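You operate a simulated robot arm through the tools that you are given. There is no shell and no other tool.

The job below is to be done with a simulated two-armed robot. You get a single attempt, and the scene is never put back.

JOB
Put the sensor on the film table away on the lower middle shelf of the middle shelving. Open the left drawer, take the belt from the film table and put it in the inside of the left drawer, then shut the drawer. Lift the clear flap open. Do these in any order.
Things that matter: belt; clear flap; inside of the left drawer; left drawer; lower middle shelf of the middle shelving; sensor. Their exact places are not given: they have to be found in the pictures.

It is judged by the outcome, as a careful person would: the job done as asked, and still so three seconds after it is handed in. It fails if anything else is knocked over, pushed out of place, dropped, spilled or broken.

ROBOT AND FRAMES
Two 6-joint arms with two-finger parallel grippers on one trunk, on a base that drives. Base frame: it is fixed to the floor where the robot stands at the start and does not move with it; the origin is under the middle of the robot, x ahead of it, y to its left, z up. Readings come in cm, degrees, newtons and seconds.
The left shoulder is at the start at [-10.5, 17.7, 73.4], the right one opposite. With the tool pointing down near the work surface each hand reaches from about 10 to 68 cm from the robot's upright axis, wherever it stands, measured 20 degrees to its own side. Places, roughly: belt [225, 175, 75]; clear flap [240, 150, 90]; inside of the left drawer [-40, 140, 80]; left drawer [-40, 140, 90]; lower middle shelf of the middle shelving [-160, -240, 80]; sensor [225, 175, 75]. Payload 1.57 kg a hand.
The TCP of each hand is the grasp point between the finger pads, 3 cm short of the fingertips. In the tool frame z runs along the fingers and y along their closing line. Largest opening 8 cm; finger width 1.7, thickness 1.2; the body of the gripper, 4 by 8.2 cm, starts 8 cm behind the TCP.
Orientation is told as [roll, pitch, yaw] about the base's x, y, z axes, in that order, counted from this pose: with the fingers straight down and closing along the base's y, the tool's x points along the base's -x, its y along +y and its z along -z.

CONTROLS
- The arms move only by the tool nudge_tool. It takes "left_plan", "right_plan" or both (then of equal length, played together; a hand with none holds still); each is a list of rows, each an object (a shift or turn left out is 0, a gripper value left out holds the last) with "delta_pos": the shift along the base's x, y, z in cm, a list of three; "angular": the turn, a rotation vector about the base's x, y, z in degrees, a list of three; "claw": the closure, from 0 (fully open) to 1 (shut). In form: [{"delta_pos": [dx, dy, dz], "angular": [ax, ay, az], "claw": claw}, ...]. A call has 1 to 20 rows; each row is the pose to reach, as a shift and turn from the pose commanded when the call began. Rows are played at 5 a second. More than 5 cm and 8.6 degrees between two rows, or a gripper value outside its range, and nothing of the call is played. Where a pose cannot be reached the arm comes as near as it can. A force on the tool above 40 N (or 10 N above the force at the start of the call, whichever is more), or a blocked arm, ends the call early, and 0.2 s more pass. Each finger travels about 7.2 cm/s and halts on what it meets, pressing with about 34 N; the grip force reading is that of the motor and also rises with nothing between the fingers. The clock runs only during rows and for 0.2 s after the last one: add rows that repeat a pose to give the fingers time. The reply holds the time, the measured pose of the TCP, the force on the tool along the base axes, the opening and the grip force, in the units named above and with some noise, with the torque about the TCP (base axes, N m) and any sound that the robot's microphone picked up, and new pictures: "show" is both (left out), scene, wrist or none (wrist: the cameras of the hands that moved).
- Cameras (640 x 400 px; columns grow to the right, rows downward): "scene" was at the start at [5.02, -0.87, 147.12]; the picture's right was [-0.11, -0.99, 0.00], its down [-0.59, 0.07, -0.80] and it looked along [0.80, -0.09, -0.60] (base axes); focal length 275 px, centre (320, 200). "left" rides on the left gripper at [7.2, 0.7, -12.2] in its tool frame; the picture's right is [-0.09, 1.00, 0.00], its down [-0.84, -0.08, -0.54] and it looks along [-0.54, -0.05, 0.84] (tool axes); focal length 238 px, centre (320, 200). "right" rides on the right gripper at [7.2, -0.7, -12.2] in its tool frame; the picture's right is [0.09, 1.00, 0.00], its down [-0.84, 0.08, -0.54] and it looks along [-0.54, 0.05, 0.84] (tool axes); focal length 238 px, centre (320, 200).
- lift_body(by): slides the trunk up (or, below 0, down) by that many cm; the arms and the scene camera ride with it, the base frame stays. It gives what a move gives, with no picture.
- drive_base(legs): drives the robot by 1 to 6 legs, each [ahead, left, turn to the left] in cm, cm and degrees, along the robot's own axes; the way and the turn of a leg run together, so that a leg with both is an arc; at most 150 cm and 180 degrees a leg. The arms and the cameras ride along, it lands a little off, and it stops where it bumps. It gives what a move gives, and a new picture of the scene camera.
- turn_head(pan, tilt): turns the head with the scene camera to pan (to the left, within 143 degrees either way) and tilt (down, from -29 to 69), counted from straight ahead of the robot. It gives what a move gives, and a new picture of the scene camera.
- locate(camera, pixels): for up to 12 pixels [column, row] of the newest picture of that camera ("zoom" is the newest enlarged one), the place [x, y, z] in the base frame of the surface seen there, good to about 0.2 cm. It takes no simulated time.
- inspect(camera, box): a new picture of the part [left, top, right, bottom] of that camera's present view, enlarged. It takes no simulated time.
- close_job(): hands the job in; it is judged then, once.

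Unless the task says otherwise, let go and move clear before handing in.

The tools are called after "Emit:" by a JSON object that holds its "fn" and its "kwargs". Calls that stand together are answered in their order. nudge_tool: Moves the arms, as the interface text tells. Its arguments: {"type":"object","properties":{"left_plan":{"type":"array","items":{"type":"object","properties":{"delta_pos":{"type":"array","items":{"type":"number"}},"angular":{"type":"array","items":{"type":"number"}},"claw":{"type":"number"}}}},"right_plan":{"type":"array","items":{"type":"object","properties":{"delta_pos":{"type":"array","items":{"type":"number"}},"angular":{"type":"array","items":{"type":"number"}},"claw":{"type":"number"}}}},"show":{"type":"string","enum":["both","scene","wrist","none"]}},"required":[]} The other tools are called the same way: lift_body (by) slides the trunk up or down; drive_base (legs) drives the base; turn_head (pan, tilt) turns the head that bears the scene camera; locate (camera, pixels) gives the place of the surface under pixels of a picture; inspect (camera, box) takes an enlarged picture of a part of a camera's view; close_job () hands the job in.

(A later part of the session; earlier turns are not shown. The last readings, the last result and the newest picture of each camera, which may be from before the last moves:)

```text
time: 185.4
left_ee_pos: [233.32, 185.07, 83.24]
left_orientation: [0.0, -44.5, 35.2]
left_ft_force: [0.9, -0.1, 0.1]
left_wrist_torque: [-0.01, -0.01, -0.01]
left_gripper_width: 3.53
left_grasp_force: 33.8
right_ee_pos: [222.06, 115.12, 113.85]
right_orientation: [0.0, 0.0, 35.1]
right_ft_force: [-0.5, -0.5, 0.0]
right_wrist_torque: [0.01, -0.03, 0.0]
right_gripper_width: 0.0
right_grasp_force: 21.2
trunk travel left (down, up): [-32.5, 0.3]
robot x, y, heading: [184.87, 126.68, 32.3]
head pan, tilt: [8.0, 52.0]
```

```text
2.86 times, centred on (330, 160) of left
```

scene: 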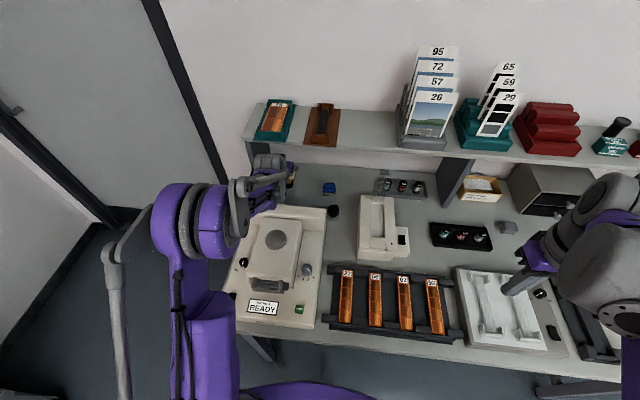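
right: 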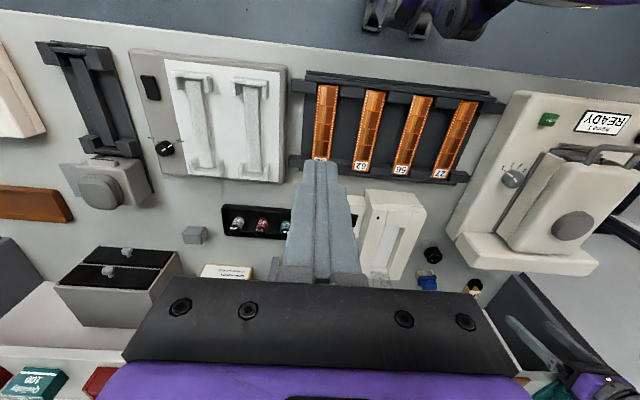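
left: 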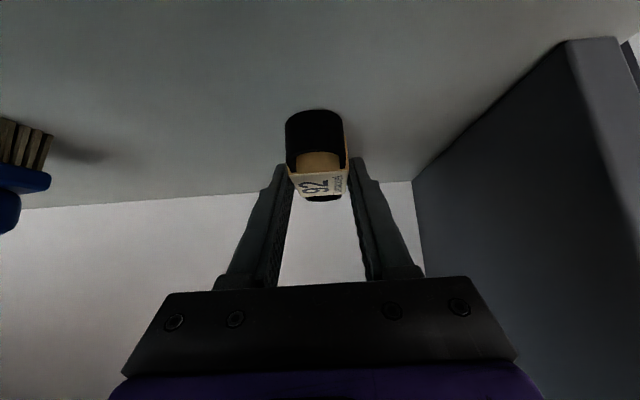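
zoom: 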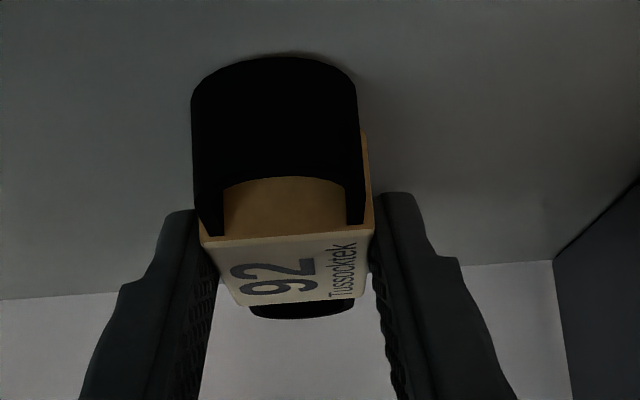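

Belt sleeve gripped (width 3.53). Test lift of 1.5 cm.

Emit:
{"fn": "nudge_tool", "kwargs": {"left_plan": [{"delta_pos": [-0.2, -0.15, 0.8]}, {"delta_pos": [-0.4, -0.3, 1.6]}, {"delta_pos": [-0.4, -0.3, 1.6]}], "show": "wrist"}}

Emit:
{"fn": "inspect", "kwargs": {"camera": "left", "box": [230, 90, 430, 230]}}

```text
time: 186.2
left_ee_pos: [233.0, 184.99, 84.98]
left_orientation: [-0.2, -44.5, 35.1]
left_ft_force: [0.2, -0.1, 0.1]
left_wrist_torque: [-0.03, 0.06, 0.0]
left_gripper_width: 3.49
left_grasp_force: 34.2
right_ee_pos: [221.95, 115.1, 113.9]
right_orientation: [0.0, 0.1, 35.1]
right_ft_force: [1.2, -1.2, 0.3]
right_wrist_torque: [0.01, 0.02, 0.0]
right_gripper_width: 0.0
right_grasp_force: 21.3
trunk travel left (down, up): [-32.5, 0.3]
robot x, y, heading: [184.78, 126.82, 32.7]
head pan, tilt: [8.0, 52.0]
```

left: 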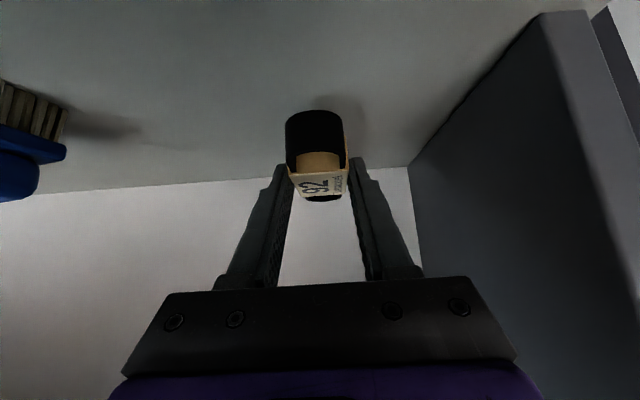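

```text
2.86 times, centred on (330, 160) of left
```

zoom: 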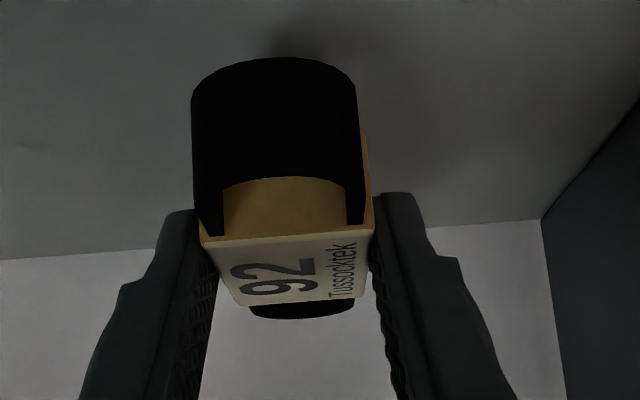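

The belt is held level. I retrace the L-path out from under the shelf and back over the Relvak.

Emit:
{"fn": "nudge_tool", "kwargs": {"left_plan": [{"delta_pos": [-1.2, -0.95, 3.6]}, {"delta_pos": [-2.4, -1.9, 7.2]}, {"delta_pos": [-5, -3.75, 7.4]}, {"delta_pos": [-7.7, -5.6, 7.5]}, {"delta_pos": [-8.5, -6.2, 11]}, {"delta_pos": [-10, -7, 14.5]}, {"delta_pos": [-13, -8.5, 17.5]}, {"delta_pos": [-16.5, -10.5, 19.5]}, {"delta_pos": [-20.5, -12.5, 21.5]}, {"delta_pos": [-24.5, -14.5, 23.5]}, {"delta_pos": [-28.5, -16.5, 25.5]}, {"delta_pos": [-32, -18.5, 27]}], "show": "both"}}

```text
time: 188.8
left_ee_pos: [200.57, 166.16, 111.81]
left_orientation: [-0.2, -44.4, 35.1]
left_ft_force: [-0.9, -0.4, -0.7]
left_wrist_torque: [0.0, 0.04, 0.03]
left_gripper_width: 3.48
left_grasp_force: 33.5
right_ee_pos: [222.05, 115.02, 113.87]
right_orientation: [-0.1, -0.2, 35.1]
right_ft_force: [0.2, -0.2, 0.2]
right_wrist_torque: [0.04, 0.0, 0.0]
right_gripper_width: 0.01
right_grasp_force: 21.2
trunk travel left (down, up): [-32.5, 0.3]
robot x, y, heading: [184.85, 126.56, 32.6]
head pan, tilt: [8.0, 52.0]
```

scene: 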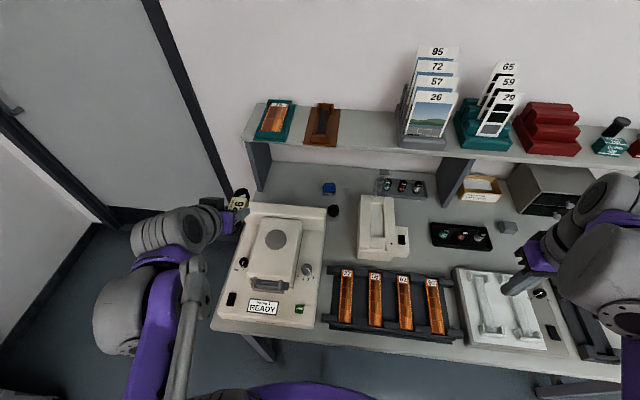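
left: 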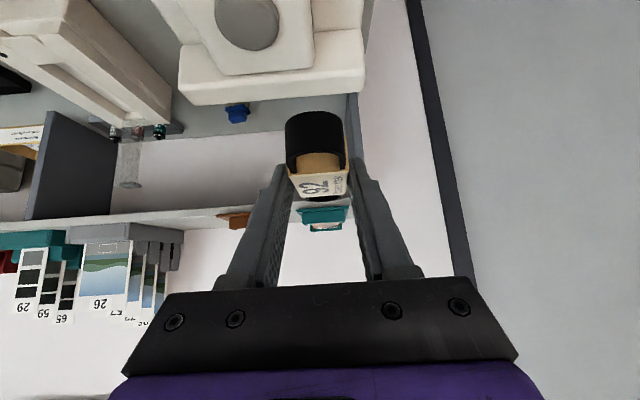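

Belt secured in the left gripper. I back away, turn to face the drawer bench (heading ≈122°) and strafe left to stand in front of the instrument.

Emit:
{"fn": "drive_base", "kwargs": {"legs": [[-65, 0, 0], [0, 0, 89.4], [0, 115, 0]]}}

Emit:
{"fn": "turn_head", "kwargs": {"pan": 0, "tilt": 35}}

```text
time: 206.5
left_ee_pos: [-7.19, 41.21, 111.7]
left_orientation: [-0.1, -44.5, 126.9]
left_ft_force: [0.4, -1.2, -0.2]
left_wrist_torque: [0.01, -0.01, 0.02]
left_gripper_width: 3.5
left_grasp_force: 34.3
right_ee_pos: [43.34, 64.14, 113.86]
right_orientation: [0.0, 0.0, 127.0]
right_ft_force: [-0.7, -0.4, 0.6]
right_wrist_torque: [-0.02, 0.02, -0.04]
right_gripper_width: 0.0
right_grasp_force: 21.1
trunk travel left (down, up): [-32.5, 0.3]
robot x, y, heading: [32.5, 26.14, 124.5]
head pan, tilt: [8.0, 52.0]
```

scene: 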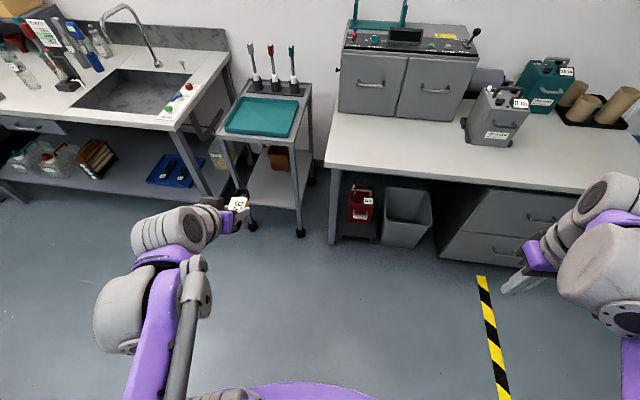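

```text
time: 207.3
left_ee_pos: [-7.35, 41.14, 111.74]
left_orientation: [-0.1, -44.4, 126.9]
left_ft_force: [-0.4, -0.3, -0.7]
left_wrist_torque: [-0.02, 0.01, -0.01]
left_gripper_width: 3.5
left_grasp_force: 33.8
right_ee_pos: [43.34, 64.0, 113.89]
right_orientation: [0.1, 0.1, 126.8]
right_ft_force: [0.2, -0.5, -0.1]
right_wrist_torque: [0.01, 0.01, -0.02]
right_gripper_width: 0.01
right_grasp_force: 21.3
trunk travel left (down, up): [-32.5, 0.3]
robot x, y, heading: [32.92, 26.56, 124.6]
head pan, tilt: [0.0, 35.0]
```

scene: 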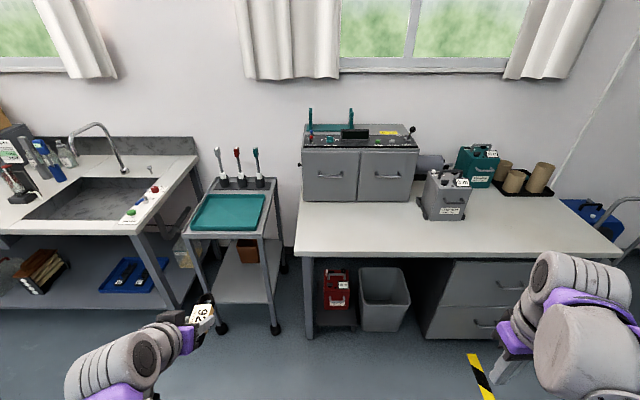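

I face the instrument bench: left drawer handle at (331,175), bench edge ~y=252, bins below at (338,290),(385,300). Measuring.

Emit:
{"fn": "locate", "kwargs": {"camera": "scene", "pixels": [[331, 175], [318, 174], [344, 173], [303, 202], [358, 202], [416, 201], [305, 250], [400, 253], [560, 255], [385, 320], [338, 305], [275, 320]]}}

Emit:
{"fn": "inspect", "kwargs": {"camera": "scene", "box": [280, 90, 460, 220]}}

```text
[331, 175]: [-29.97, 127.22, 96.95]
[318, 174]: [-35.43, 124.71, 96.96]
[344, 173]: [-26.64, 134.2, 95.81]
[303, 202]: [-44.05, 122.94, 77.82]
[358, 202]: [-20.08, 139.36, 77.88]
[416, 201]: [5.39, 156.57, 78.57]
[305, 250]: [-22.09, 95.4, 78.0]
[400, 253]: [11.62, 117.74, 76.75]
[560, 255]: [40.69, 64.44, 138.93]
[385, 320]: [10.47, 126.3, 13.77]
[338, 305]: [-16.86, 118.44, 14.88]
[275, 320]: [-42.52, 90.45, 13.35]
```

```text
3.08 times, centred on (370, 155) of scene
```

zoom: 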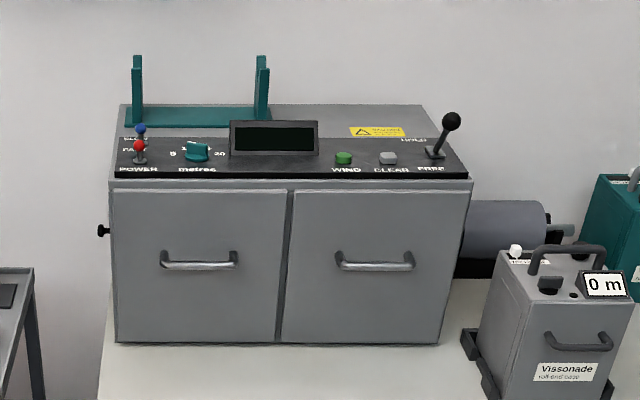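

Emit:
{"fn": "locate", "kwargs": {"camera": "scene", "pixels": [[90, 375], [110, 350], [150, 330], [217, 150], [257, 155], [260, 200], [205, 250], [265, 240], [560, 290], [600, 350], [545, 265], [222, 200]]}}

Emit:
{"fn": "turn_head", "kwargs": {"pan": 25, "tilt": 60}}

```text
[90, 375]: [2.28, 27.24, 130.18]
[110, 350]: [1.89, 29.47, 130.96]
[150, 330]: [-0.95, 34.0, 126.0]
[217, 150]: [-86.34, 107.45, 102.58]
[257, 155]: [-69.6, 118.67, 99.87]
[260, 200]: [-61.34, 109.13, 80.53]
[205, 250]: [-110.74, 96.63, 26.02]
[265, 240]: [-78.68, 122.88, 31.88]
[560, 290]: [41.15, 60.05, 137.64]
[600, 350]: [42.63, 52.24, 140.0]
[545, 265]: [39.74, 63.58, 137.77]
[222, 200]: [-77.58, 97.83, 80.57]
```

```text
time: 208.2
left_ee_pos: [-7.23, 41.1, 111.75]
left_orientation: [0.0, -44.5, 126.9]
left_ft_force: [0.0, 0.5, -1.0]
left_wrist_torque: [-0.02, -0.02, 0.0]
left_gripper_width: 3.48
left_grasp_force: 34.0
right_ee_pos: [43.35, 64.09, 113.83]
right_orientation: [0.0, 0.0, 126.9]
right_ft_force: [0.4, 1.2, -0.2]
right_wrist_torque: [0.01, -0.01, 0.0]
right_gripper_width: 0.0
right_grasp_force: 21.3
trunk travel left (down, up): [-32.5, 0.3]
robot x, y, heading: [33.08, 26.23, 124.2]
head pan, tilt: [25.0, 60.0]
```

scene: 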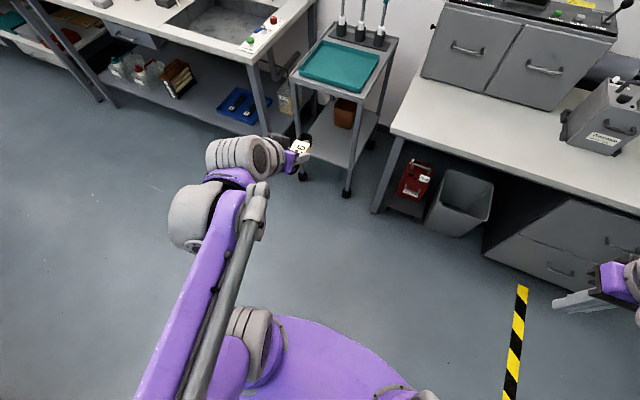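

Trolley (R≤16, F≥97) and bench items leave room. I drive ahead 62 cm and 8 cm right to stand in front of the left drawer.

Emit:
{"fn": "drive_base", "kwargs": {"legs": [[62, -8, 0]]}}

Emit:
{"fn": "turn_head", "kwargs": {"pan": 0, "tilt": 45}}

Emit:
{"fn": "inspect", "kwargs": {"camera": "scene", "box": [220, 60, 440, 200]}}

```text
time: 211.7
left_ee_pos: [-36.12, 97.39, 111.63]
left_orientation: [-0.1, -44.5, 126.9]
left_ft_force: [0.4, -0.2, -1.2]
left_wrist_torque: [-0.03, 0.01, 0.02]
left_gripper_width: 3.47
left_grasp_force: 33.9
right_ee_pos: [14.44, 120.19, 113.86]
right_orientation: [0.0, 0.0, 126.9]
right_ft_force: [0.8, -0.2, -0.1]
right_wrist_torque: [0.0, -0.03, -0.02]
right_gripper_width: 0.0
right_grasp_force: 21.5
trunk travel left (down, up): [-32.5, 0.3]
robot x, y, heading: [4.1, 82.5, 124.6]
head pan, tilt: [25.0, 60.0]
```

scene: 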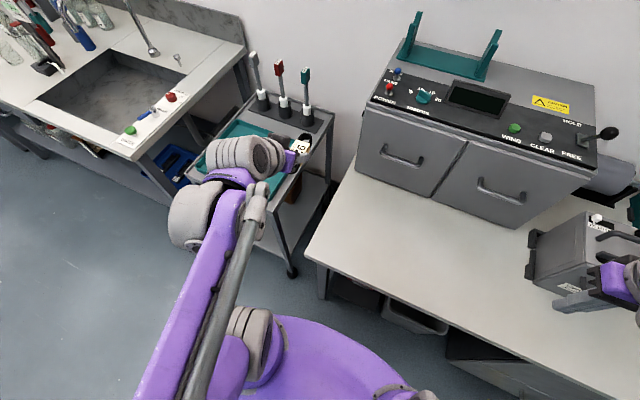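

```text
time: 212.6
left_ee_pos: [-36.11, 97.41, 111.68]
left_orientation: [-0.1, -44.4, 126.9]
left_ft_force: [0.3, 0.0, 0.3]
left_wrist_torque: [-0.03, 0.04, 0.01]
left_gripper_width: 3.51
left_grasp_force: 33.7
right_ee_pos: [14.44, 120.3, 113.92]
right_orientation: [0.1, 0.0, 126.9]
right_ft_force: [0.1, -0.1, -0.4]
right_wrist_torque: [-0.03, -0.02, 0.01]
right_gripper_width: 0.01
right_grasp_force: 21.8
trunk travel left (down, up): [-32.5, 0.3]
robot x, y, heading: [4.13, 82.5, 124.1]
head pan, tilt: [0.0, 45.0]
```

scene: 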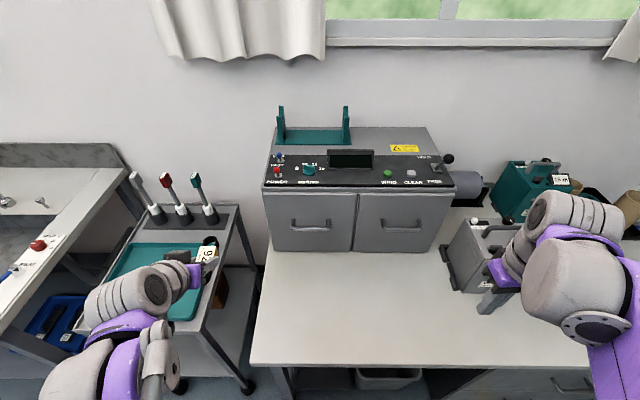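

```text
2.86 times, centred on (330, 130) of scene
```

zoom: 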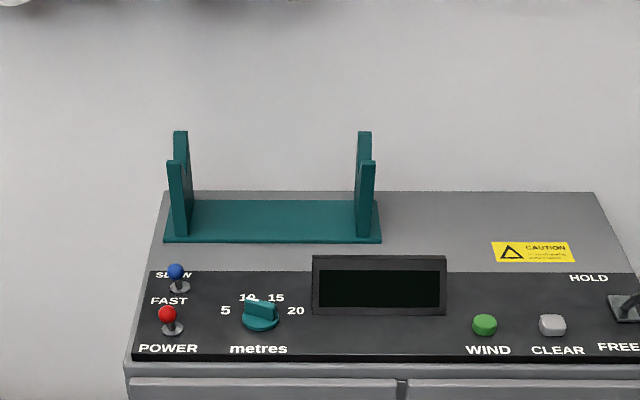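

In position (F≈66, R≈50). Now precise measurement of the left drawer handle.

Emit:
{"fn": "inspect", "kwargs": {"camera": "scene", "box": [260, 180, 370, 260]}}

Emit:
{"fn": "locate", "kwargs": {"camera": "scene", "pixels": [[293, 222], [310, 229], [328, 220], [310, 226], [310, 232], [310, 215], [310, 245], [272, 225], [350, 225], [310, 192], [310, 195], [320, 186]]}}

```text
5.00 times, centred on (315, 220) of scene
```

zoom: 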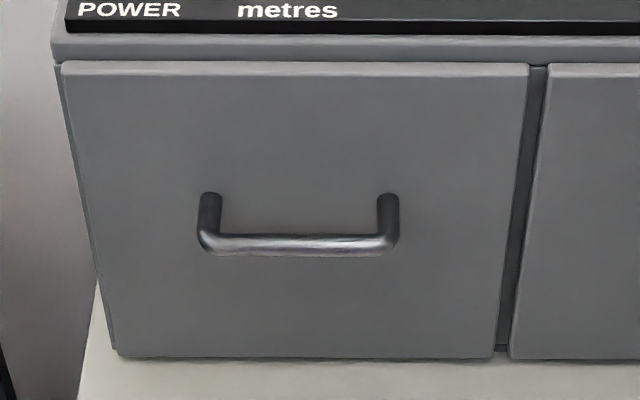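

```text
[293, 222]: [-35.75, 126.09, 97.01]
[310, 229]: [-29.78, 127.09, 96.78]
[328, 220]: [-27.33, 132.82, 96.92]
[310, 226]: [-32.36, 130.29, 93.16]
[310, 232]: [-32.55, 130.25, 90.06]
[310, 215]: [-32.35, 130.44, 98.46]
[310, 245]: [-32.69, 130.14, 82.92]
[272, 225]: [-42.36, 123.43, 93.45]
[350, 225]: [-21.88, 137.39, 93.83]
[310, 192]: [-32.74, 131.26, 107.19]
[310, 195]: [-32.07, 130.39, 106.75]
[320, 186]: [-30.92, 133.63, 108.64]
```

Handle bar: front F≈121.8, z≈96.9, R 42–51, gap to the face ≈2.85 cm. I move the right hand (closed fingers) in front of and above the handle to hook it.

Emit:
{"fn": "nudge_tool", "kwargs": {"right_plan": [{"delta_pos": [-4.2, 0.36, -0.3]}, {"delta_pos": [-8.4, 0.72, -0.6]}, {"delta_pos": [-12.6, 1.1, -0.9]}, {"delta_pos": [-16.8, 1.4, -1.2]}, {"delta_pos": [-21, 1.8, -1.5]}, {"delta_pos": [-25.3, 2.2, -1.8]}, {"delta_pos": [-29.5, 2.5, -2.1]}, {"delta_pos": [-33.7, 2.9, -2.4], "angular": [0, 0, -1]}, {"delta_pos": [-37.9, 3.2, -2.7], "angular": [0, 0, -2]}, {"delta_pos": [-42.1, 3.6, -3], "angular": [0, 0, -2.7]}], "show": "both"}}

```text
time: 214.8
left_ee_pos: [-36.22, 97.53, 111.62]
left_orientation: [-0.1, -44.4, 126.8]
left_ft_force: [0.0, 0.1, -0.4]
left_wrist_torque: [-0.03, -0.01, -0.01]
left_gripper_width: 3.49
left_grasp_force: 34.0
right_ee_pos: [-27.76, 123.94, 110.94]
right_orientation: [0.0, -0.1, 124.1]
right_ft_force: [0.4, -0.6, -0.2]
right_wrist_torque: [-0.01, -0.03, 0.02]
right_gripper_width: 0.0
right_grasp_force: 20.8
trunk travel left (down, up): [-32.5, 0.3]
robot x, y, heading: [4.26, 82.7, 124.7]
head pan, tilt: [0.0, 45.0]
```

scene: 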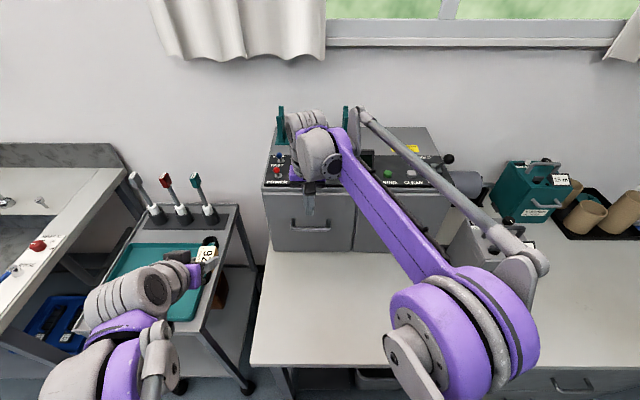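
right: 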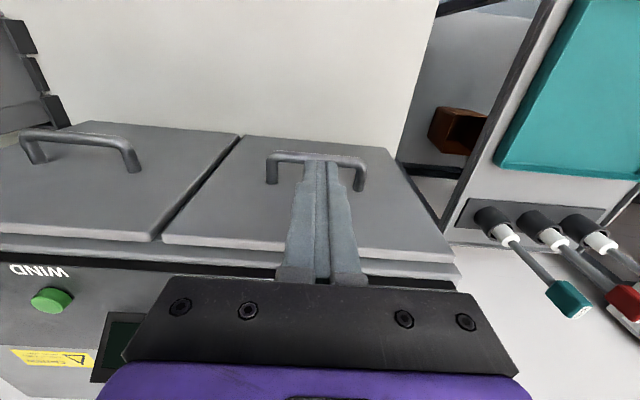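

The wrist view shows the bar at (315,157) in line with the fingers. I tilt 8° and move behind the bar at z≈106, then verify.

Emit:
{"fn": "nudge_tool", "kwargs": {"right_plan": [{"delta_pos": [-1.2, 1.75, -1.5], "angular": [3.3, 2.25, 0]}, {"delta_pos": [-2.4, 3.5, -3], "angular": [6.6, 4.5, 0]}, {"delta_pos": [-3.54, 5.21, -4.5], "angular": [6.6, 4.5, 0]}, {"delta_pos": [-3.54, 5.21, -4.9], "angular": [6.6, 4.5, 0]}], "show": "wrist"}}

Emit:
{"fn": "inspect", "kwargs": {"camera": "right", "box": [230, 60, 430, 200]}}

Emit:
{"fn": "locate", "kwargs": {"camera": "right", "pixels": [[300, 100], [320, 100], [340, 100], [320, 96], [320, 105], [320, 112], [320, 120], [300, 92]]}}

```text
time: 215.8
left_ee_pos: [-36.03, 97.3, 111.72]
left_orientation: [0.0, -44.5, 126.9]
left_ft_force: [0.0, 0.2, -0.9]
left_wrist_torque: [-0.02, 0.01, 0.0]
left_gripper_width: 3.48
left_grasp_force: 34.5
right_ee_pos: [-30.99, 128.98, 105.96]
right_orientation: [0.0, -8.0, 124.3]
right_ft_force: [0.2, 0.3, 1.1]
right_wrist_torque: [0.02, 0.01, -0.02]
right_gripper_width: 0.03
right_grasp_force: 21.0
trunk travel left (down, up): [-32.5, 0.3]
robot x, y, heading: [4.27, 82.65, 124.5]
head pan, tilt: [0.0, 45.0]
```

right: 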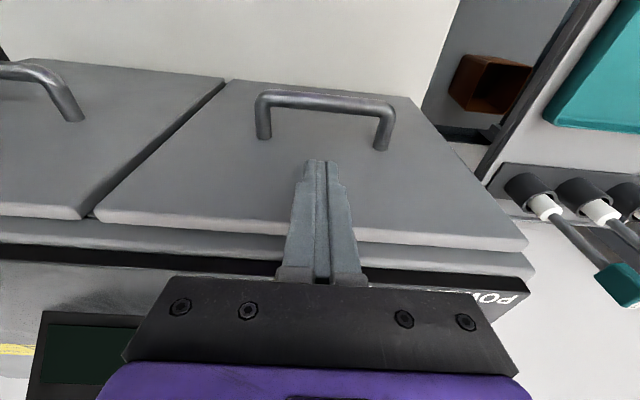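

```text
2.86 times, centred on (330, 130) of right
```

zoom: 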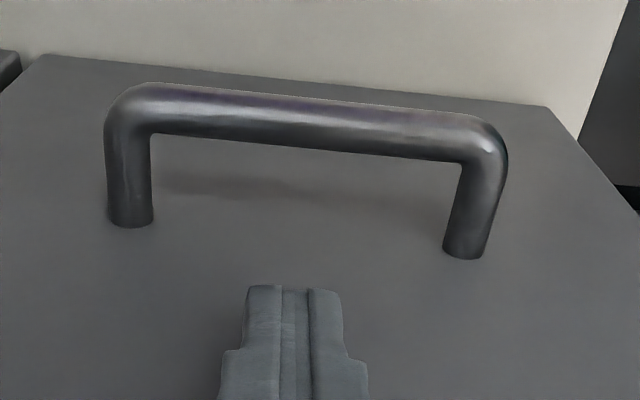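

```text
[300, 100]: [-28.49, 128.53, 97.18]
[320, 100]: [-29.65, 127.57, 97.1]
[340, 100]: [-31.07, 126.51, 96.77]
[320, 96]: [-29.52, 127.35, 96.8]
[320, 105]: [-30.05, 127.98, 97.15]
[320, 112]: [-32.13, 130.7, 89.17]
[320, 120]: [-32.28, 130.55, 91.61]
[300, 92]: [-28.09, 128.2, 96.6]
```

The bar back is at F≈123.1 and the fingers at F≈124.3–124.5; I descend 7.6 cm into the gap.

Emit:
{"fn": "nudge_tool", "kwargs": {"right_plan": [{"delta_pos": [-0.11, 0.17, -2]}, {"delta_pos": [-0.11, 0.17, -4]}, {"delta_pos": [-0.11, 0.17, -6]}, {"delta_pos": [-0.11, 0.17, -7.6]}, {"delta_pos": [-0.11, 0.17, -7.6]}], "show": "wrist"}}

Emit:
{"fn": "inspect", "kwargs": {"camera": "right", "box": [230, 90, 430, 230]}}

```text
time: 216.7
left_ee_pos: [-35.98, 97.24, 111.81]
left_orientation: [-0.1, -44.6, 126.9]
left_ft_force: [0.3, 0.5, -0.2]
left_wrist_torque: [0.01, -0.02, -0.01]
left_gripper_width: 3.52
left_grasp_force: 34.1
right_ee_pos: [-31.17, 129.26, 99.88]
right_orientation: [0.0, -8.6, 124.3]
right_ft_force: [-0.6, 0.3, 22.1]
right_wrist_torque: [0.72, 0.01, 0.01]
right_gripper_width: 0.01
right_grasp_force: 21.3
trunk travel left (down, up): [-32.5, 0.3]
robot x, y, heading: [4.26, 82.6, 124.3]
head pan, tilt: [0.0, 45.0]
stopped in row 4 (right hand): the force on the tool passed its limit at 60 N (the readings are from after the stop); the commanded pose is now the measured one
```

right: 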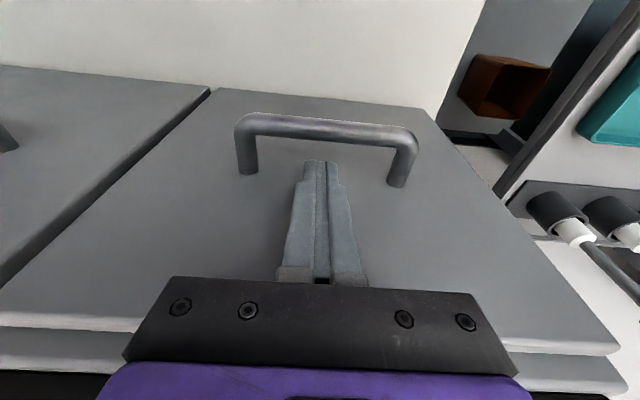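

```text
2.86 times, centred on (330, 160) of right
```

zoom: 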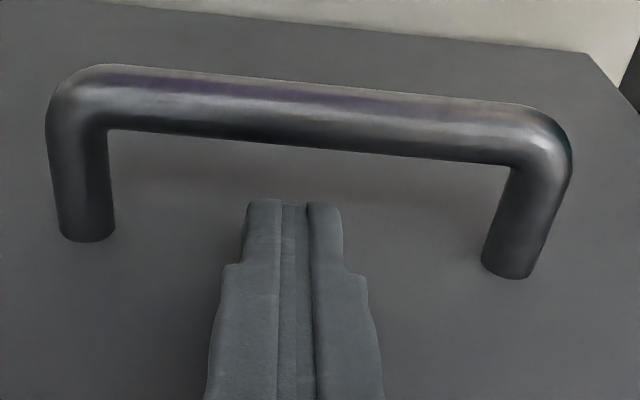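

The gripper body touched the top lip (22 N up, contact ~3 cm ahead), so more tilt is needed. I raise, tilt to 20°, shift back 0.6 cm and descend to z≈99.

Emit:
{"fn": "nudge_tool", "kwargs": {"right_plan": [{"delta_pos": [0, 0, 2]}, {"delta_pos": [0.2, -0.25, 4], "angular": [4.7, 3.2, 0]}, {"delta_pos": [0.34, -0.5, 4], "angular": [9.43, 6.41, 0]}, {"delta_pos": [0.34, -0.5, 2.5], "angular": [9.43, 6.41, 0]}, {"delta_pos": [0.34, -0.5, 2.5], "angular": [9.43, 6.41, 0]}], "show": "wrist"}}

Emit:
{"fn": "inspect", "kwargs": {"camera": "right", "box": [230, 60, 430, 200]}}

```text
time: 217.9
left_ee_pos: [-36.1, 97.45, 111.8]
left_orientation: [0.0, -44.5, 126.7]
left_ft_force: [-0.5, 0.2, -0.3]
left_wrist_torque: [-0.01, -0.02, -0.04]
left_gripper_width: 3.46
left_grasp_force: 34.2
right_ee_pos: [-30.89, 128.84, 102.16]
right_orientation: [0.0, -19.9, 124.3]
right_ft_force: [0.0, -0.1, -0.1]
right_wrist_torque: [-0.01, 0.02, 0.05]
right_gripper_width: 0.01
right_grasp_force: 21.4
trunk travel left (down, up): [-32.5, 0.3]
robot x, y, heading: [3.93, 82.59, 124.6]
head pan, tilt: [0.0, 45.0]
```

right: 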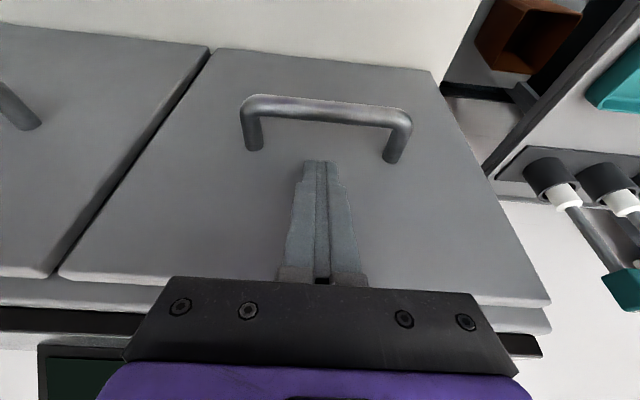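

```text
2.86 times, centred on (330, 130) of right
```

zoom: 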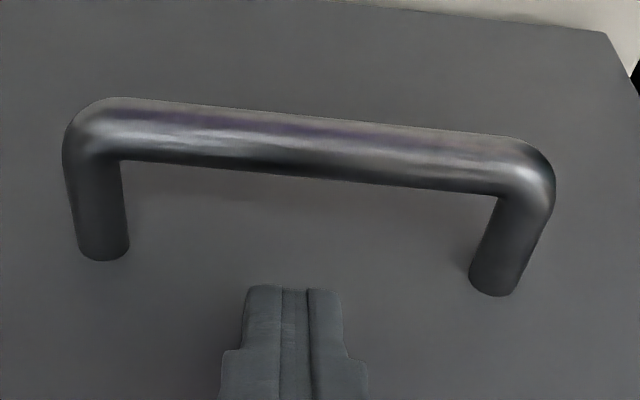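

Emit:
{"fn": "nudge_tool", "kwargs": {"right_plan": [{"delta_pos": [0, 0, -1]}, {"delta_pos": [0, 0, -2]}, {"delta_pos": [0, 0, -3.1]}, {"delta_pos": [0, 0, -3.1]}], "show": "wrist"}}

Emit:
{"fn": "inspect", "kwargs": {"camera": "right", "box": [230, 90, 430, 230]}}

```text
time: 218.9
left_ee_pos: [-36.12, 97.38, 111.71]
left_orientation: [-0.2, -44.5, 126.9]
left_ft_force: [-0.1, -0.2, -0.5]
left_wrist_torque: [-0.08, 0.01, 0.01]
left_gripper_width: 3.5
left_grasp_force: 34.0
right_ee_pos: [-30.85, 128.97, 99.1]
right_orientation: [-0.1, -19.8, 124.3]
right_ft_force: [0.4, -0.3, -0.1]
right_wrist_torque: [0.0, -0.01, -0.01]
right_gripper_width: 0.01
right_grasp_force: 21.8
trunk travel left (down, up): [-32.5, 0.3]
robot x, y, heading: [3.92, 82.58, 124.2]
head pan, tilt: [0.0, 45.0]
```

right: 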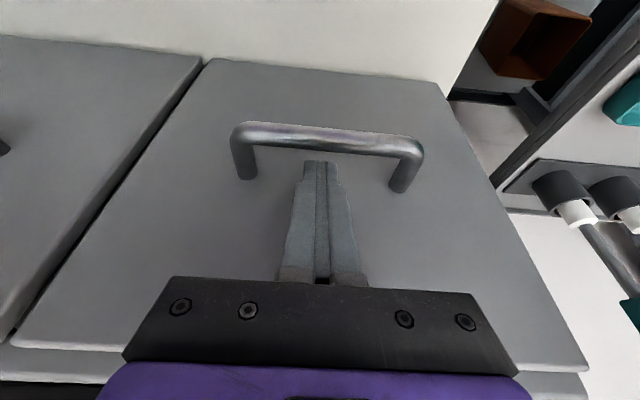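

```text
2.86 times, centred on (330, 160) of right
```

zoom: 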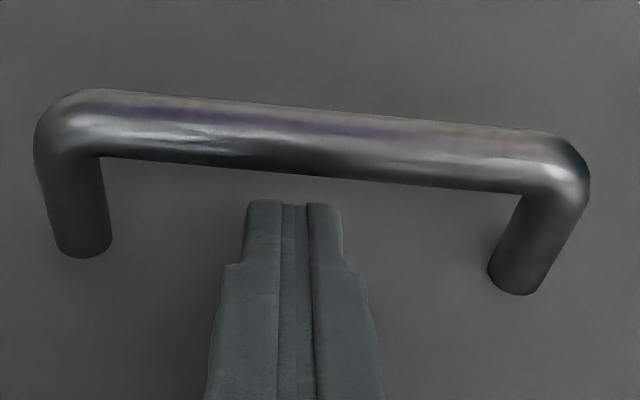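

The fingertip is behind the bar with no contact force. Now I pull toward the robot (−F), first 4 cm, watching force.

Emit:
{"fn": "nudge_tool", "kwargs": {"right_plan": [{"delta_pos": [0.3, -0.4, -0.4]}, {"delta_pos": [0.7, -1.0, -0.4]}, {"delta_pos": [1.2, -1.7, -0.4]}, {"delta_pos": [1.7, -2.5, -0.4]}, {"delta_pos": [2.25, -3.3, -0.4]}], "show": "both"}}

```text
time: 220.1
left_ee_pos: [-36.08, 97.43, 111.66]
left_orientation: [-0.2, -44.4, 126.8]
left_ft_force: [0.0, 0.5, -0.9]
left_wrist_torque: [-0.02, 0.0, 0.01]
left_gripper_width: 3.51
left_grasp_force: 34.0
right_ee_pos: [-28.62, 125.71, 98.61]
right_orientation: [0.0, -19.8, 124.4]
right_ft_force: [-1.4, 0.2, 0.6]
right_wrist_torque: [0.02, 0.03, 0.0]
right_gripper_width: 0.01
right_grasp_force: 21.0
trunk travel left (down, up): [-32.5, 0.3]
robot x, y, heading: [3.84, 82.74, 124.5]
head pan, tilt: [0.0, 45.0]
```

scene: 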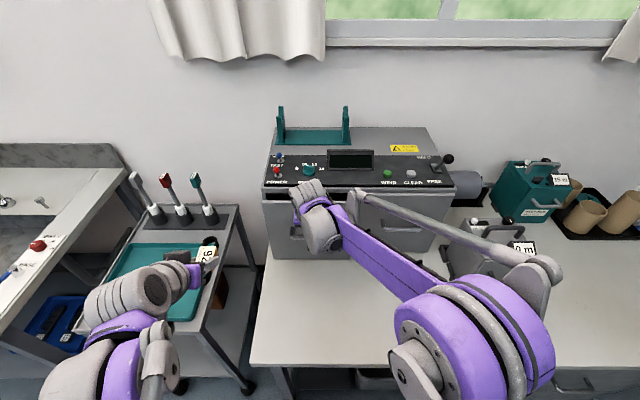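
right: 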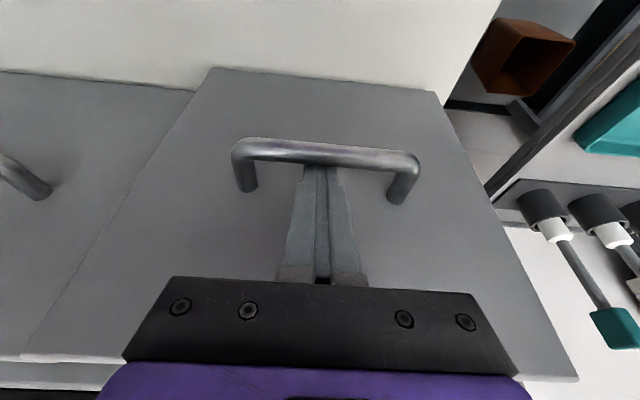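

The drawer slides out easily. I continue pulling 12 cm more in small steps.

Emit:
{"fn": "nudge_tool", "kwargs": {"right_plan": [{"delta_pos": [0.7, -1.0, 0]}, {"delta_pos": [1.35, -2.0, 0]}, {"delta_pos": [2.0, -3.0, 0]}, {"delta_pos": [2.7, -4.0, 0]}, {"delta_pos": [3.4, -5.0, 0]}, {"delta_pos": [4.1, -6.0, 0]}, {"delta_pos": [4.75, -7.0, 0]}, {"delta_pos": [5.4, -8.0, 0]}, {"delta_pos": [6.1, -9.0, 0]}, {"delta_pos": [6.75, -9.9, 0]}], "show": "both"}}

```text
time: 222.3
left_ee_pos: [-36.13, 97.43, 111.78]
left_orientation: [-0.1, -44.5, 126.9]
left_ft_force: [-0.1, 0.0, -0.6]
left_wrist_torque: [0.01, 0.0, 0.02]
left_gripper_width: 3.48
left_grasp_force: 34.2
right_ee_pos: [-21.83, 115.82, 98.69]
right_orientation: [-0.1, -19.8, 124.3]
right_ft_force: [-0.5, 0.5, 0.7]
right_wrist_torque: [-0.01, 0.01, 0.0]
right_gripper_width: 0.0
right_grasp_force: 21.4
trunk travel left (down, up): [-32.5, 0.3]
robot x, y, heading: [3.92, 82.73, 124.4]
head pan, tilt: [0.0, 45.0]
```

scene: 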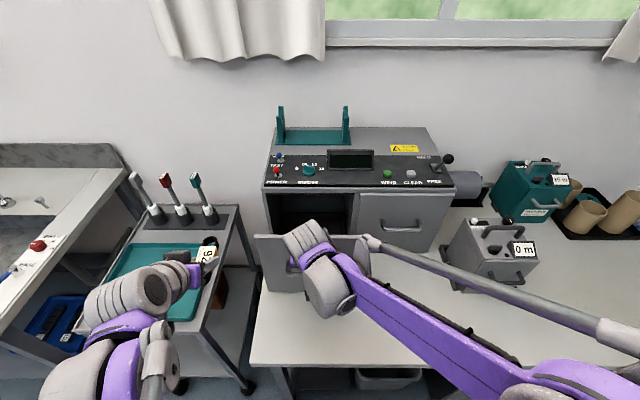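
right: 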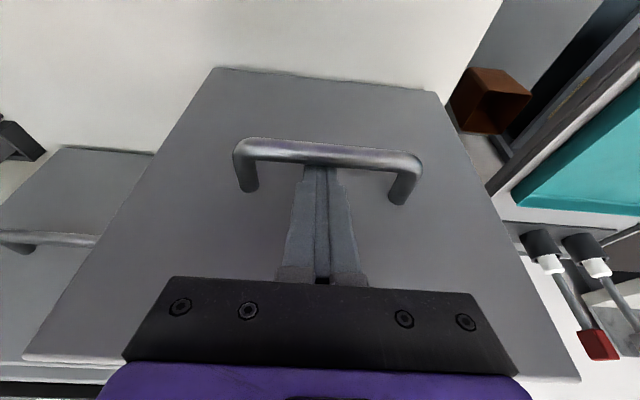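

Opened ~15 cm. I pull up to 7 cm more, stopping if it resists.

Emit:
{"fn": "nudge_tool", "kwargs": {"right_plan": [{"delta_pos": [0.56, -0.83, 0]}, {"delta_pos": [1.1, -1.65, 0]}, {"delta_pos": [1.7, -2.5, 0]}, {"delta_pos": [2.25, -3.3, 0]}, {"delta_pos": [2.8, -4.1, 0]}, {"delta_pos": [3.4, -5.0, 0]}, {"delta_pos": [3.9, -5.8, 0]}], "show": "scene"}}

Emit:
{"fn": "inspect", "kwargs": {"camera": "scene", "box": [240, 150, 400, 300]}}

```text
time: 223.9
left_ee_pos: [-36.19, 97.45, 111.71]
left_orientation: [-0.1, -44.4, 127.0]
left_ft_force: [-0.2, 0.7, -0.1]
left_wrist_torque: [0.0, 0.0, 0.03]
left_gripper_width: 3.51
left_grasp_force: 34.4
right_ee_pos: [-17.87, 109.77, 98.71]
right_orientation: [-0.1, -19.8, 124.4]
right_ft_force: [-0.1, 0.8, 0.0]
right_wrist_torque: [-0.02, 0.04, 0.01]
right_gripper_width: 0.01
right_grasp_force: 21.4
trunk travel left (down, up): [-32.5, 0.3]
robot x, y, heading: [3.92, 82.39, 124.1]
head pan, tilt: [0.0, 45.0]
```

scene: 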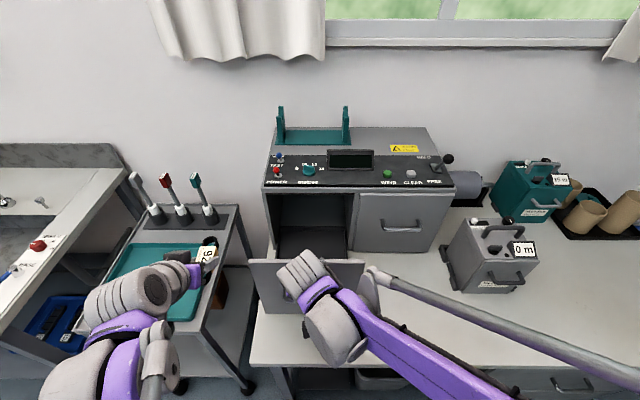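

```text
2.67 times, centred on (320, 225) of scene
```

zoom: 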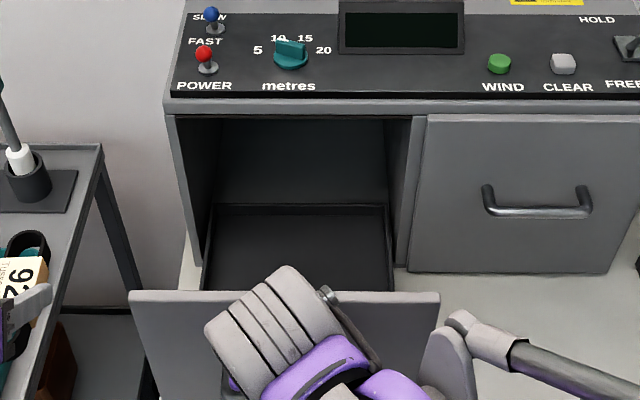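

The drawer is open ~21 cm with a shallow black tray inside. I unhook the right hand upward and move it aside to the right.

Emit:
{"fn": "nudge_tool", "kwargs": {"right_plan": [{"delta_pos": [-0.28, 0.41, 0.5]}, {"delta_pos": [-0.28, 0.41, 3]}, {"delta_pos": [-0.28, 0.41, 6.5]}, {"delta_pos": [1.9, -2.9, 9]}, {"delta_pos": [5.85, -3.3, 11], "angular": [-2.4, -1.6, 0]}, {"delta_pos": [10.3, -2.7, 13], "angular": [-4.8, -3.2, 0]}, {"delta_pos": [14.2, -0.9, 13.5], "angular": [-7.2, -4.8, 0]}, {"delta_pos": [18.2, 1.7, 14], "angular": [-9.6, -6.4, 0]}, {"delta_pos": [22.2, 4.4, 14], "angular": [-12, -8, 0]}, {"delta_pos": [26.2, 7.1, 14], "angular": [-14.4, -9.6, 0]}, {"delta_pos": [30, 9.7, 14], "angular": [-16.4, -11.1, 0]}], "show": "scene"}}

Emit:
{"fn": "inspect", "kwargs": {"camera": "scene", "box": [240, 150, 400, 300]}}

Emit:
{"fn": "locate", "kwargs": {"camera": "scene", "pixels": [[310, 230], [310, 245], [310, 255], [275, 250], [345, 250], [310, 262], [310, 266], [255, 262], [362, 262], [310, 285], [292, 255], [330, 255]]}}

```text
time: 226.3
left_ee_pos: [-35.96, 97.49, 111.81]
left_orientation: [-0.1, -44.5, 126.8]
left_ft_force: [0.3, 0.5, -1.1]
left_wrist_torque: [0.0, 0.0, -0.04]
left_gripper_width: 3.5
left_grasp_force: 34.5
right_ee_pos: [12.0, 119.69, 112.59]
right_orientation: [0.2, 0.1, 124.4]
right_ft_force: [-1.3, 0.1, 0.7]
right_wrist_torque: [-0.03, 0.01, -0.02]
right_gripper_width: 0.03
right_grasp_force: 21.5
trunk travel left (down, up): [-32.5, 0.3]
robot x, y, heading: [3.74, 82.5, 124.3]
head pan, tilt: [0.0, 45.0]
```

scene: 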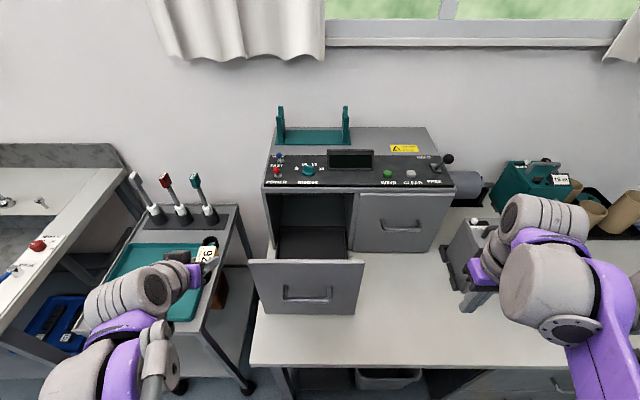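

```text
2.67 times, centred on (320, 225) of scene
```

zoom: 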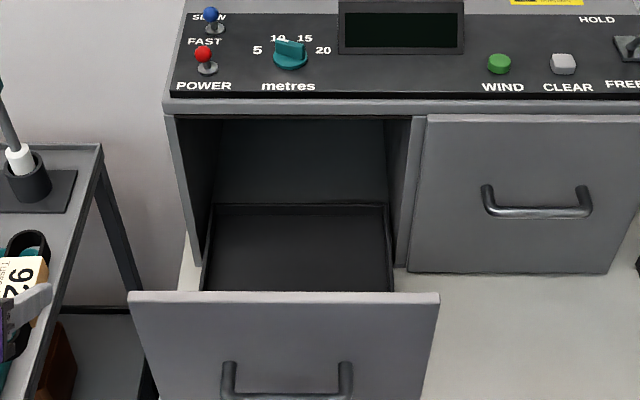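

```text
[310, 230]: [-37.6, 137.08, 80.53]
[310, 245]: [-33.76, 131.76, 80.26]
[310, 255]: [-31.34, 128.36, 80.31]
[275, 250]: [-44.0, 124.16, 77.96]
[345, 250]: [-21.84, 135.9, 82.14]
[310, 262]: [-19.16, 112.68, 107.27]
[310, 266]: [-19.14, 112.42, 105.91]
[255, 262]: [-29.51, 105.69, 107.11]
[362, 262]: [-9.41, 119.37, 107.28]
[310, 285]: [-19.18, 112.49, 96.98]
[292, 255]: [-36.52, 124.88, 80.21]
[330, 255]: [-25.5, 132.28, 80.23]
```

Drawer floor z≈80.3, tray R≈36–58, front panel F 103.7–105 with top z 107.3, opening to F≈126. I raise the left hand, reduce tilt to ~13° and move it over the open drawer (F≈118, R≈47.5).

Emit:
{"fn": "nudge_tool", "kwargs": {"left_plan": [{"delta_pos": [0, 0, 3]}, {"delta_pos": [0, 0, 6]}, {"delta_pos": [1.3, 3.8, 6], "angular": [-3.7, -2.5, 0]}, {"delta_pos": [2.6, 7.6, 6], "angular": [-7.4, -5.1, 0]}, {"delta_pos": [3.9, 11.5, 6], "angular": [-11.2, -7.6, 0]}, {"delta_pos": [5.1, 15.3, 6], "angular": [-14.9, -10.1, 0]}, {"delta_pos": [6.4, 19.1, 6], "angular": [-18.6, -12.6, 0]}, {"delta_pos": [7.7, 23, 6], "angular": [-22.3, -15.2, 0]}, {"delta_pos": [9.0, 26.8, 6], "angular": [-26.05, -17.7, 0]}, {"delta_pos": [9.0, 26.8, 6], "angular": [-26.05, -17.7, 0]}], "show": "both"}}

```text
time: 228.5
left_ee_pos: [-27.21, 124.02, 117.8]
left_orientation: [1.3, -12.9, 126.2]
left_ft_force: [1.2, -0.6, 0.0]
left_wrist_torque: [0.04, 0.04, 0.04]
left_gripper_width: 3.49
left_grasp_force: 33.8
right_ee_pos: [12.0, 119.59, 112.63]
right_orientation: [0.0, -0.2, 124.3]
right_ft_force: [-1.0, -0.4, 0.1]
right_wrist_torque: [0.03, -0.03, -0.01]
right_gripper_width: 0.0
right_grasp_force: 21.3
trunk travel left (down, up): [-32.5, 0.3]
robot x, y, heading: [3.97, 82.54, 124.6]
head pan, tilt: [0.0, 45.0]
```

scene: 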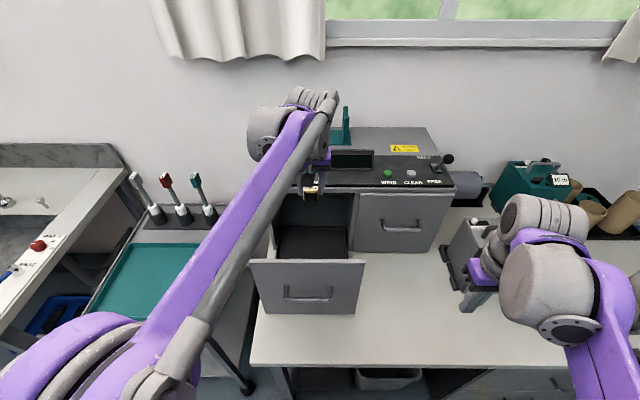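
left: 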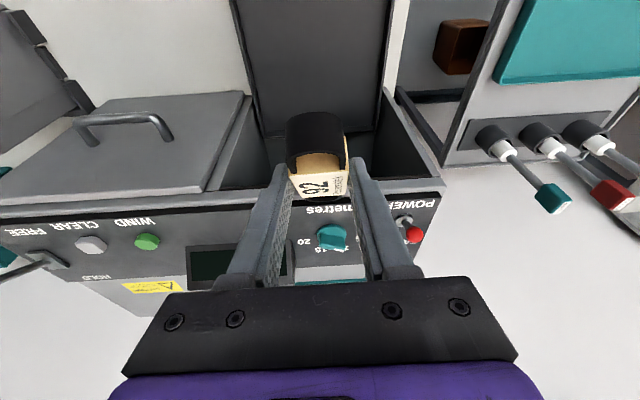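

Hand is above the opening (F≈117.9, R≈47.2). I shift 1 cm deeper, reduce tilt slightly, and descend between front panel and housing, pausing part-way.

Emit:
{"fn": "nudge_tool", "kwargs": {"left_plan": [{"delta_pos": [-0.56, 0.83, -3], "angular": [-2.5, -1.7, 0]}, {"delta_pos": [-0.56, 0.83, -6.5], "angular": [-2.5, -1.7, 0]}, {"delta_pos": [-0.56, 0.83, -10], "angular": [-2.5, -1.7, 0]}, {"delta_pos": [-0.56, 0.83, -13.5], "angular": [-2.5, -1.7, 0]}, {"delta_pos": [-0.56, 0.83, -17], "angular": [-2.5, -1.7, 0]}, {"delta_pos": [-0.56, 0.83, -17], "angular": [-2.5, -1.7, 0]}], "show": "both"}}

Emit:
{"fn": "inspect", "kwargs": {"camera": "scene", "box": [230, 120, 410, 320]}}

```text
time: 229.9
left_ee_pos: [-27.49, 124.93, 100.85]
left_orientation: [1.4, -10.0, 126.2]
left_ft_force: [0.9, -0.3, -0.6]
left_wrist_torque: [0.03, 0.0, 0.01]
left_gripper_width: 3.49
left_grasp_force: 33.7
right_ee_pos: [11.99, 119.59, 112.71]
right_orientation: [0.0, 0.0, 124.3]
right_ft_force: [-0.5, 0.0, 0.9]
right_wrist_torque: [0.03, 0.01, 0.01]
right_gripper_width: 0.01
right_grasp_force: 21.0
trunk travel left (down, up): [-32.5, 0.3]
robot x, y, heading: [4.28, 82.4, 124.4]
head pan, tilt: [0.0, 45.0]
```

scene: 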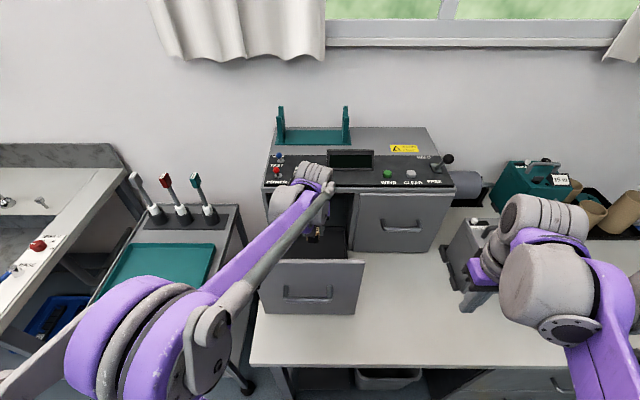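
left: 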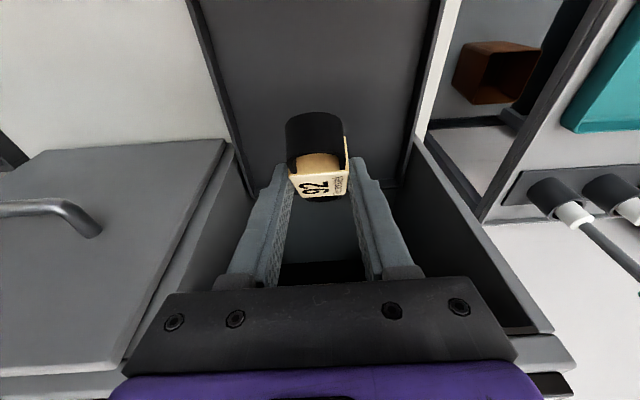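

```text
2.00 times, centred on (320, 220) of scene
```

zoom: 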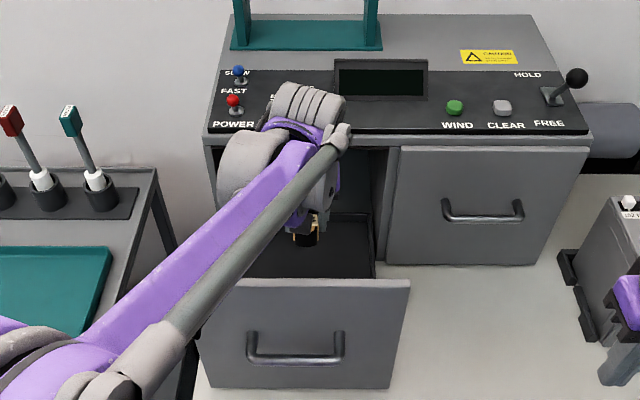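

Emit:
{"fn": "locate", "kwargs": {"camera": "scene", "pixels": [[315, 165], [325, 170], [300, 170], [310, 175], [330, 180], [312, 163], [328, 195], [285, 195], [275, 205], [329, 186]]}}

```text
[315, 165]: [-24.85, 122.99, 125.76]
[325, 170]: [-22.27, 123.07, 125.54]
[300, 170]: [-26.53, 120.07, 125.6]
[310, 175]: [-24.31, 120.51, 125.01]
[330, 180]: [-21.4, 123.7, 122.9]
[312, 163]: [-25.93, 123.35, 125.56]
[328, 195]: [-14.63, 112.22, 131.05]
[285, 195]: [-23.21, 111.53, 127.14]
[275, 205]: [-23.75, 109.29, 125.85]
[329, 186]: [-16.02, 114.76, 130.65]
```

The wrist clears the housing; the forearm above the drawer's front panel (top z 107.3) is the limiting part, so I lower 7 cm more and re-measure.

Emit:
{"fn": "nudge_tool", "kwargs": {"left_plan": [{"delta_pos": [0, 0, -2]}, {"delta_pos": [0, 0, -4]}, {"delta_pos": [0, 0, -6]}, {"delta_pos": [0, 0, -7]}, {"delta_pos": [0, 0, -7]}], "show": "both"}}

Emit:
{"fn": "inspect", "kwargs": {"camera": "scene", "box": [230, 160, 390, 320]}}

```text
time: 231.1
left_ee_pos: [-27.51, 125.13, 93.82]
left_orientation: [1.4, -10.0, 126.1]
left_ft_force: [0.0, -0.7, -1.5]
left_wrist_torque: [-0.01, -0.03, -0.01]
left_gripper_width: 3.47
left_grasp_force: 33.8
right_ee_pos: [11.97, 119.59, 112.67]
right_orientation: [0.0, 0.1, 124.4]
right_ft_force: [0.3, -0.1, -0.6]
right_wrist_torque: [0.01, 0.01, 0.03]
right_gripper_width: 0.01
right_grasp_force: 21.0
trunk travel left (down, up): [-32.5, 0.3]
robot x, y, heading: [3.67, 82.76, 124.6]
head pan, tilt: [0.0, 45.0]
```

scene: 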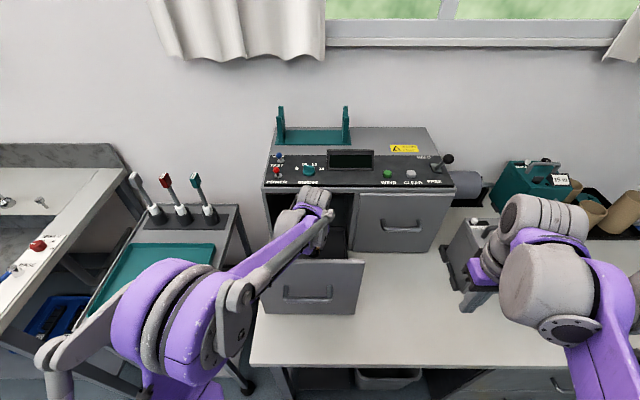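
left: 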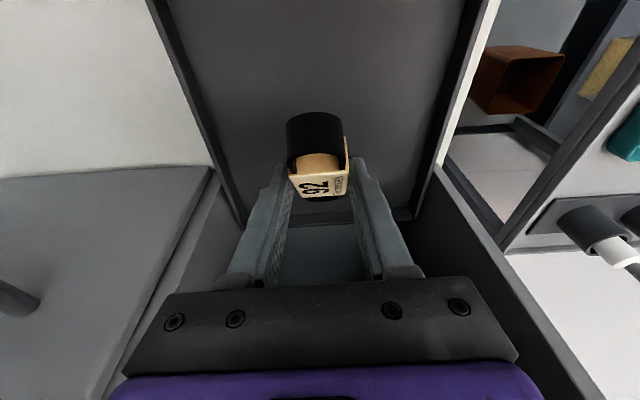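

```text
2.50 times, centred on (310, 240) of scene
```

zoom: 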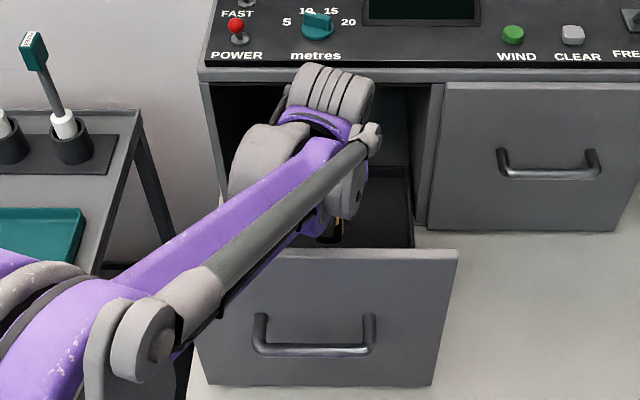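

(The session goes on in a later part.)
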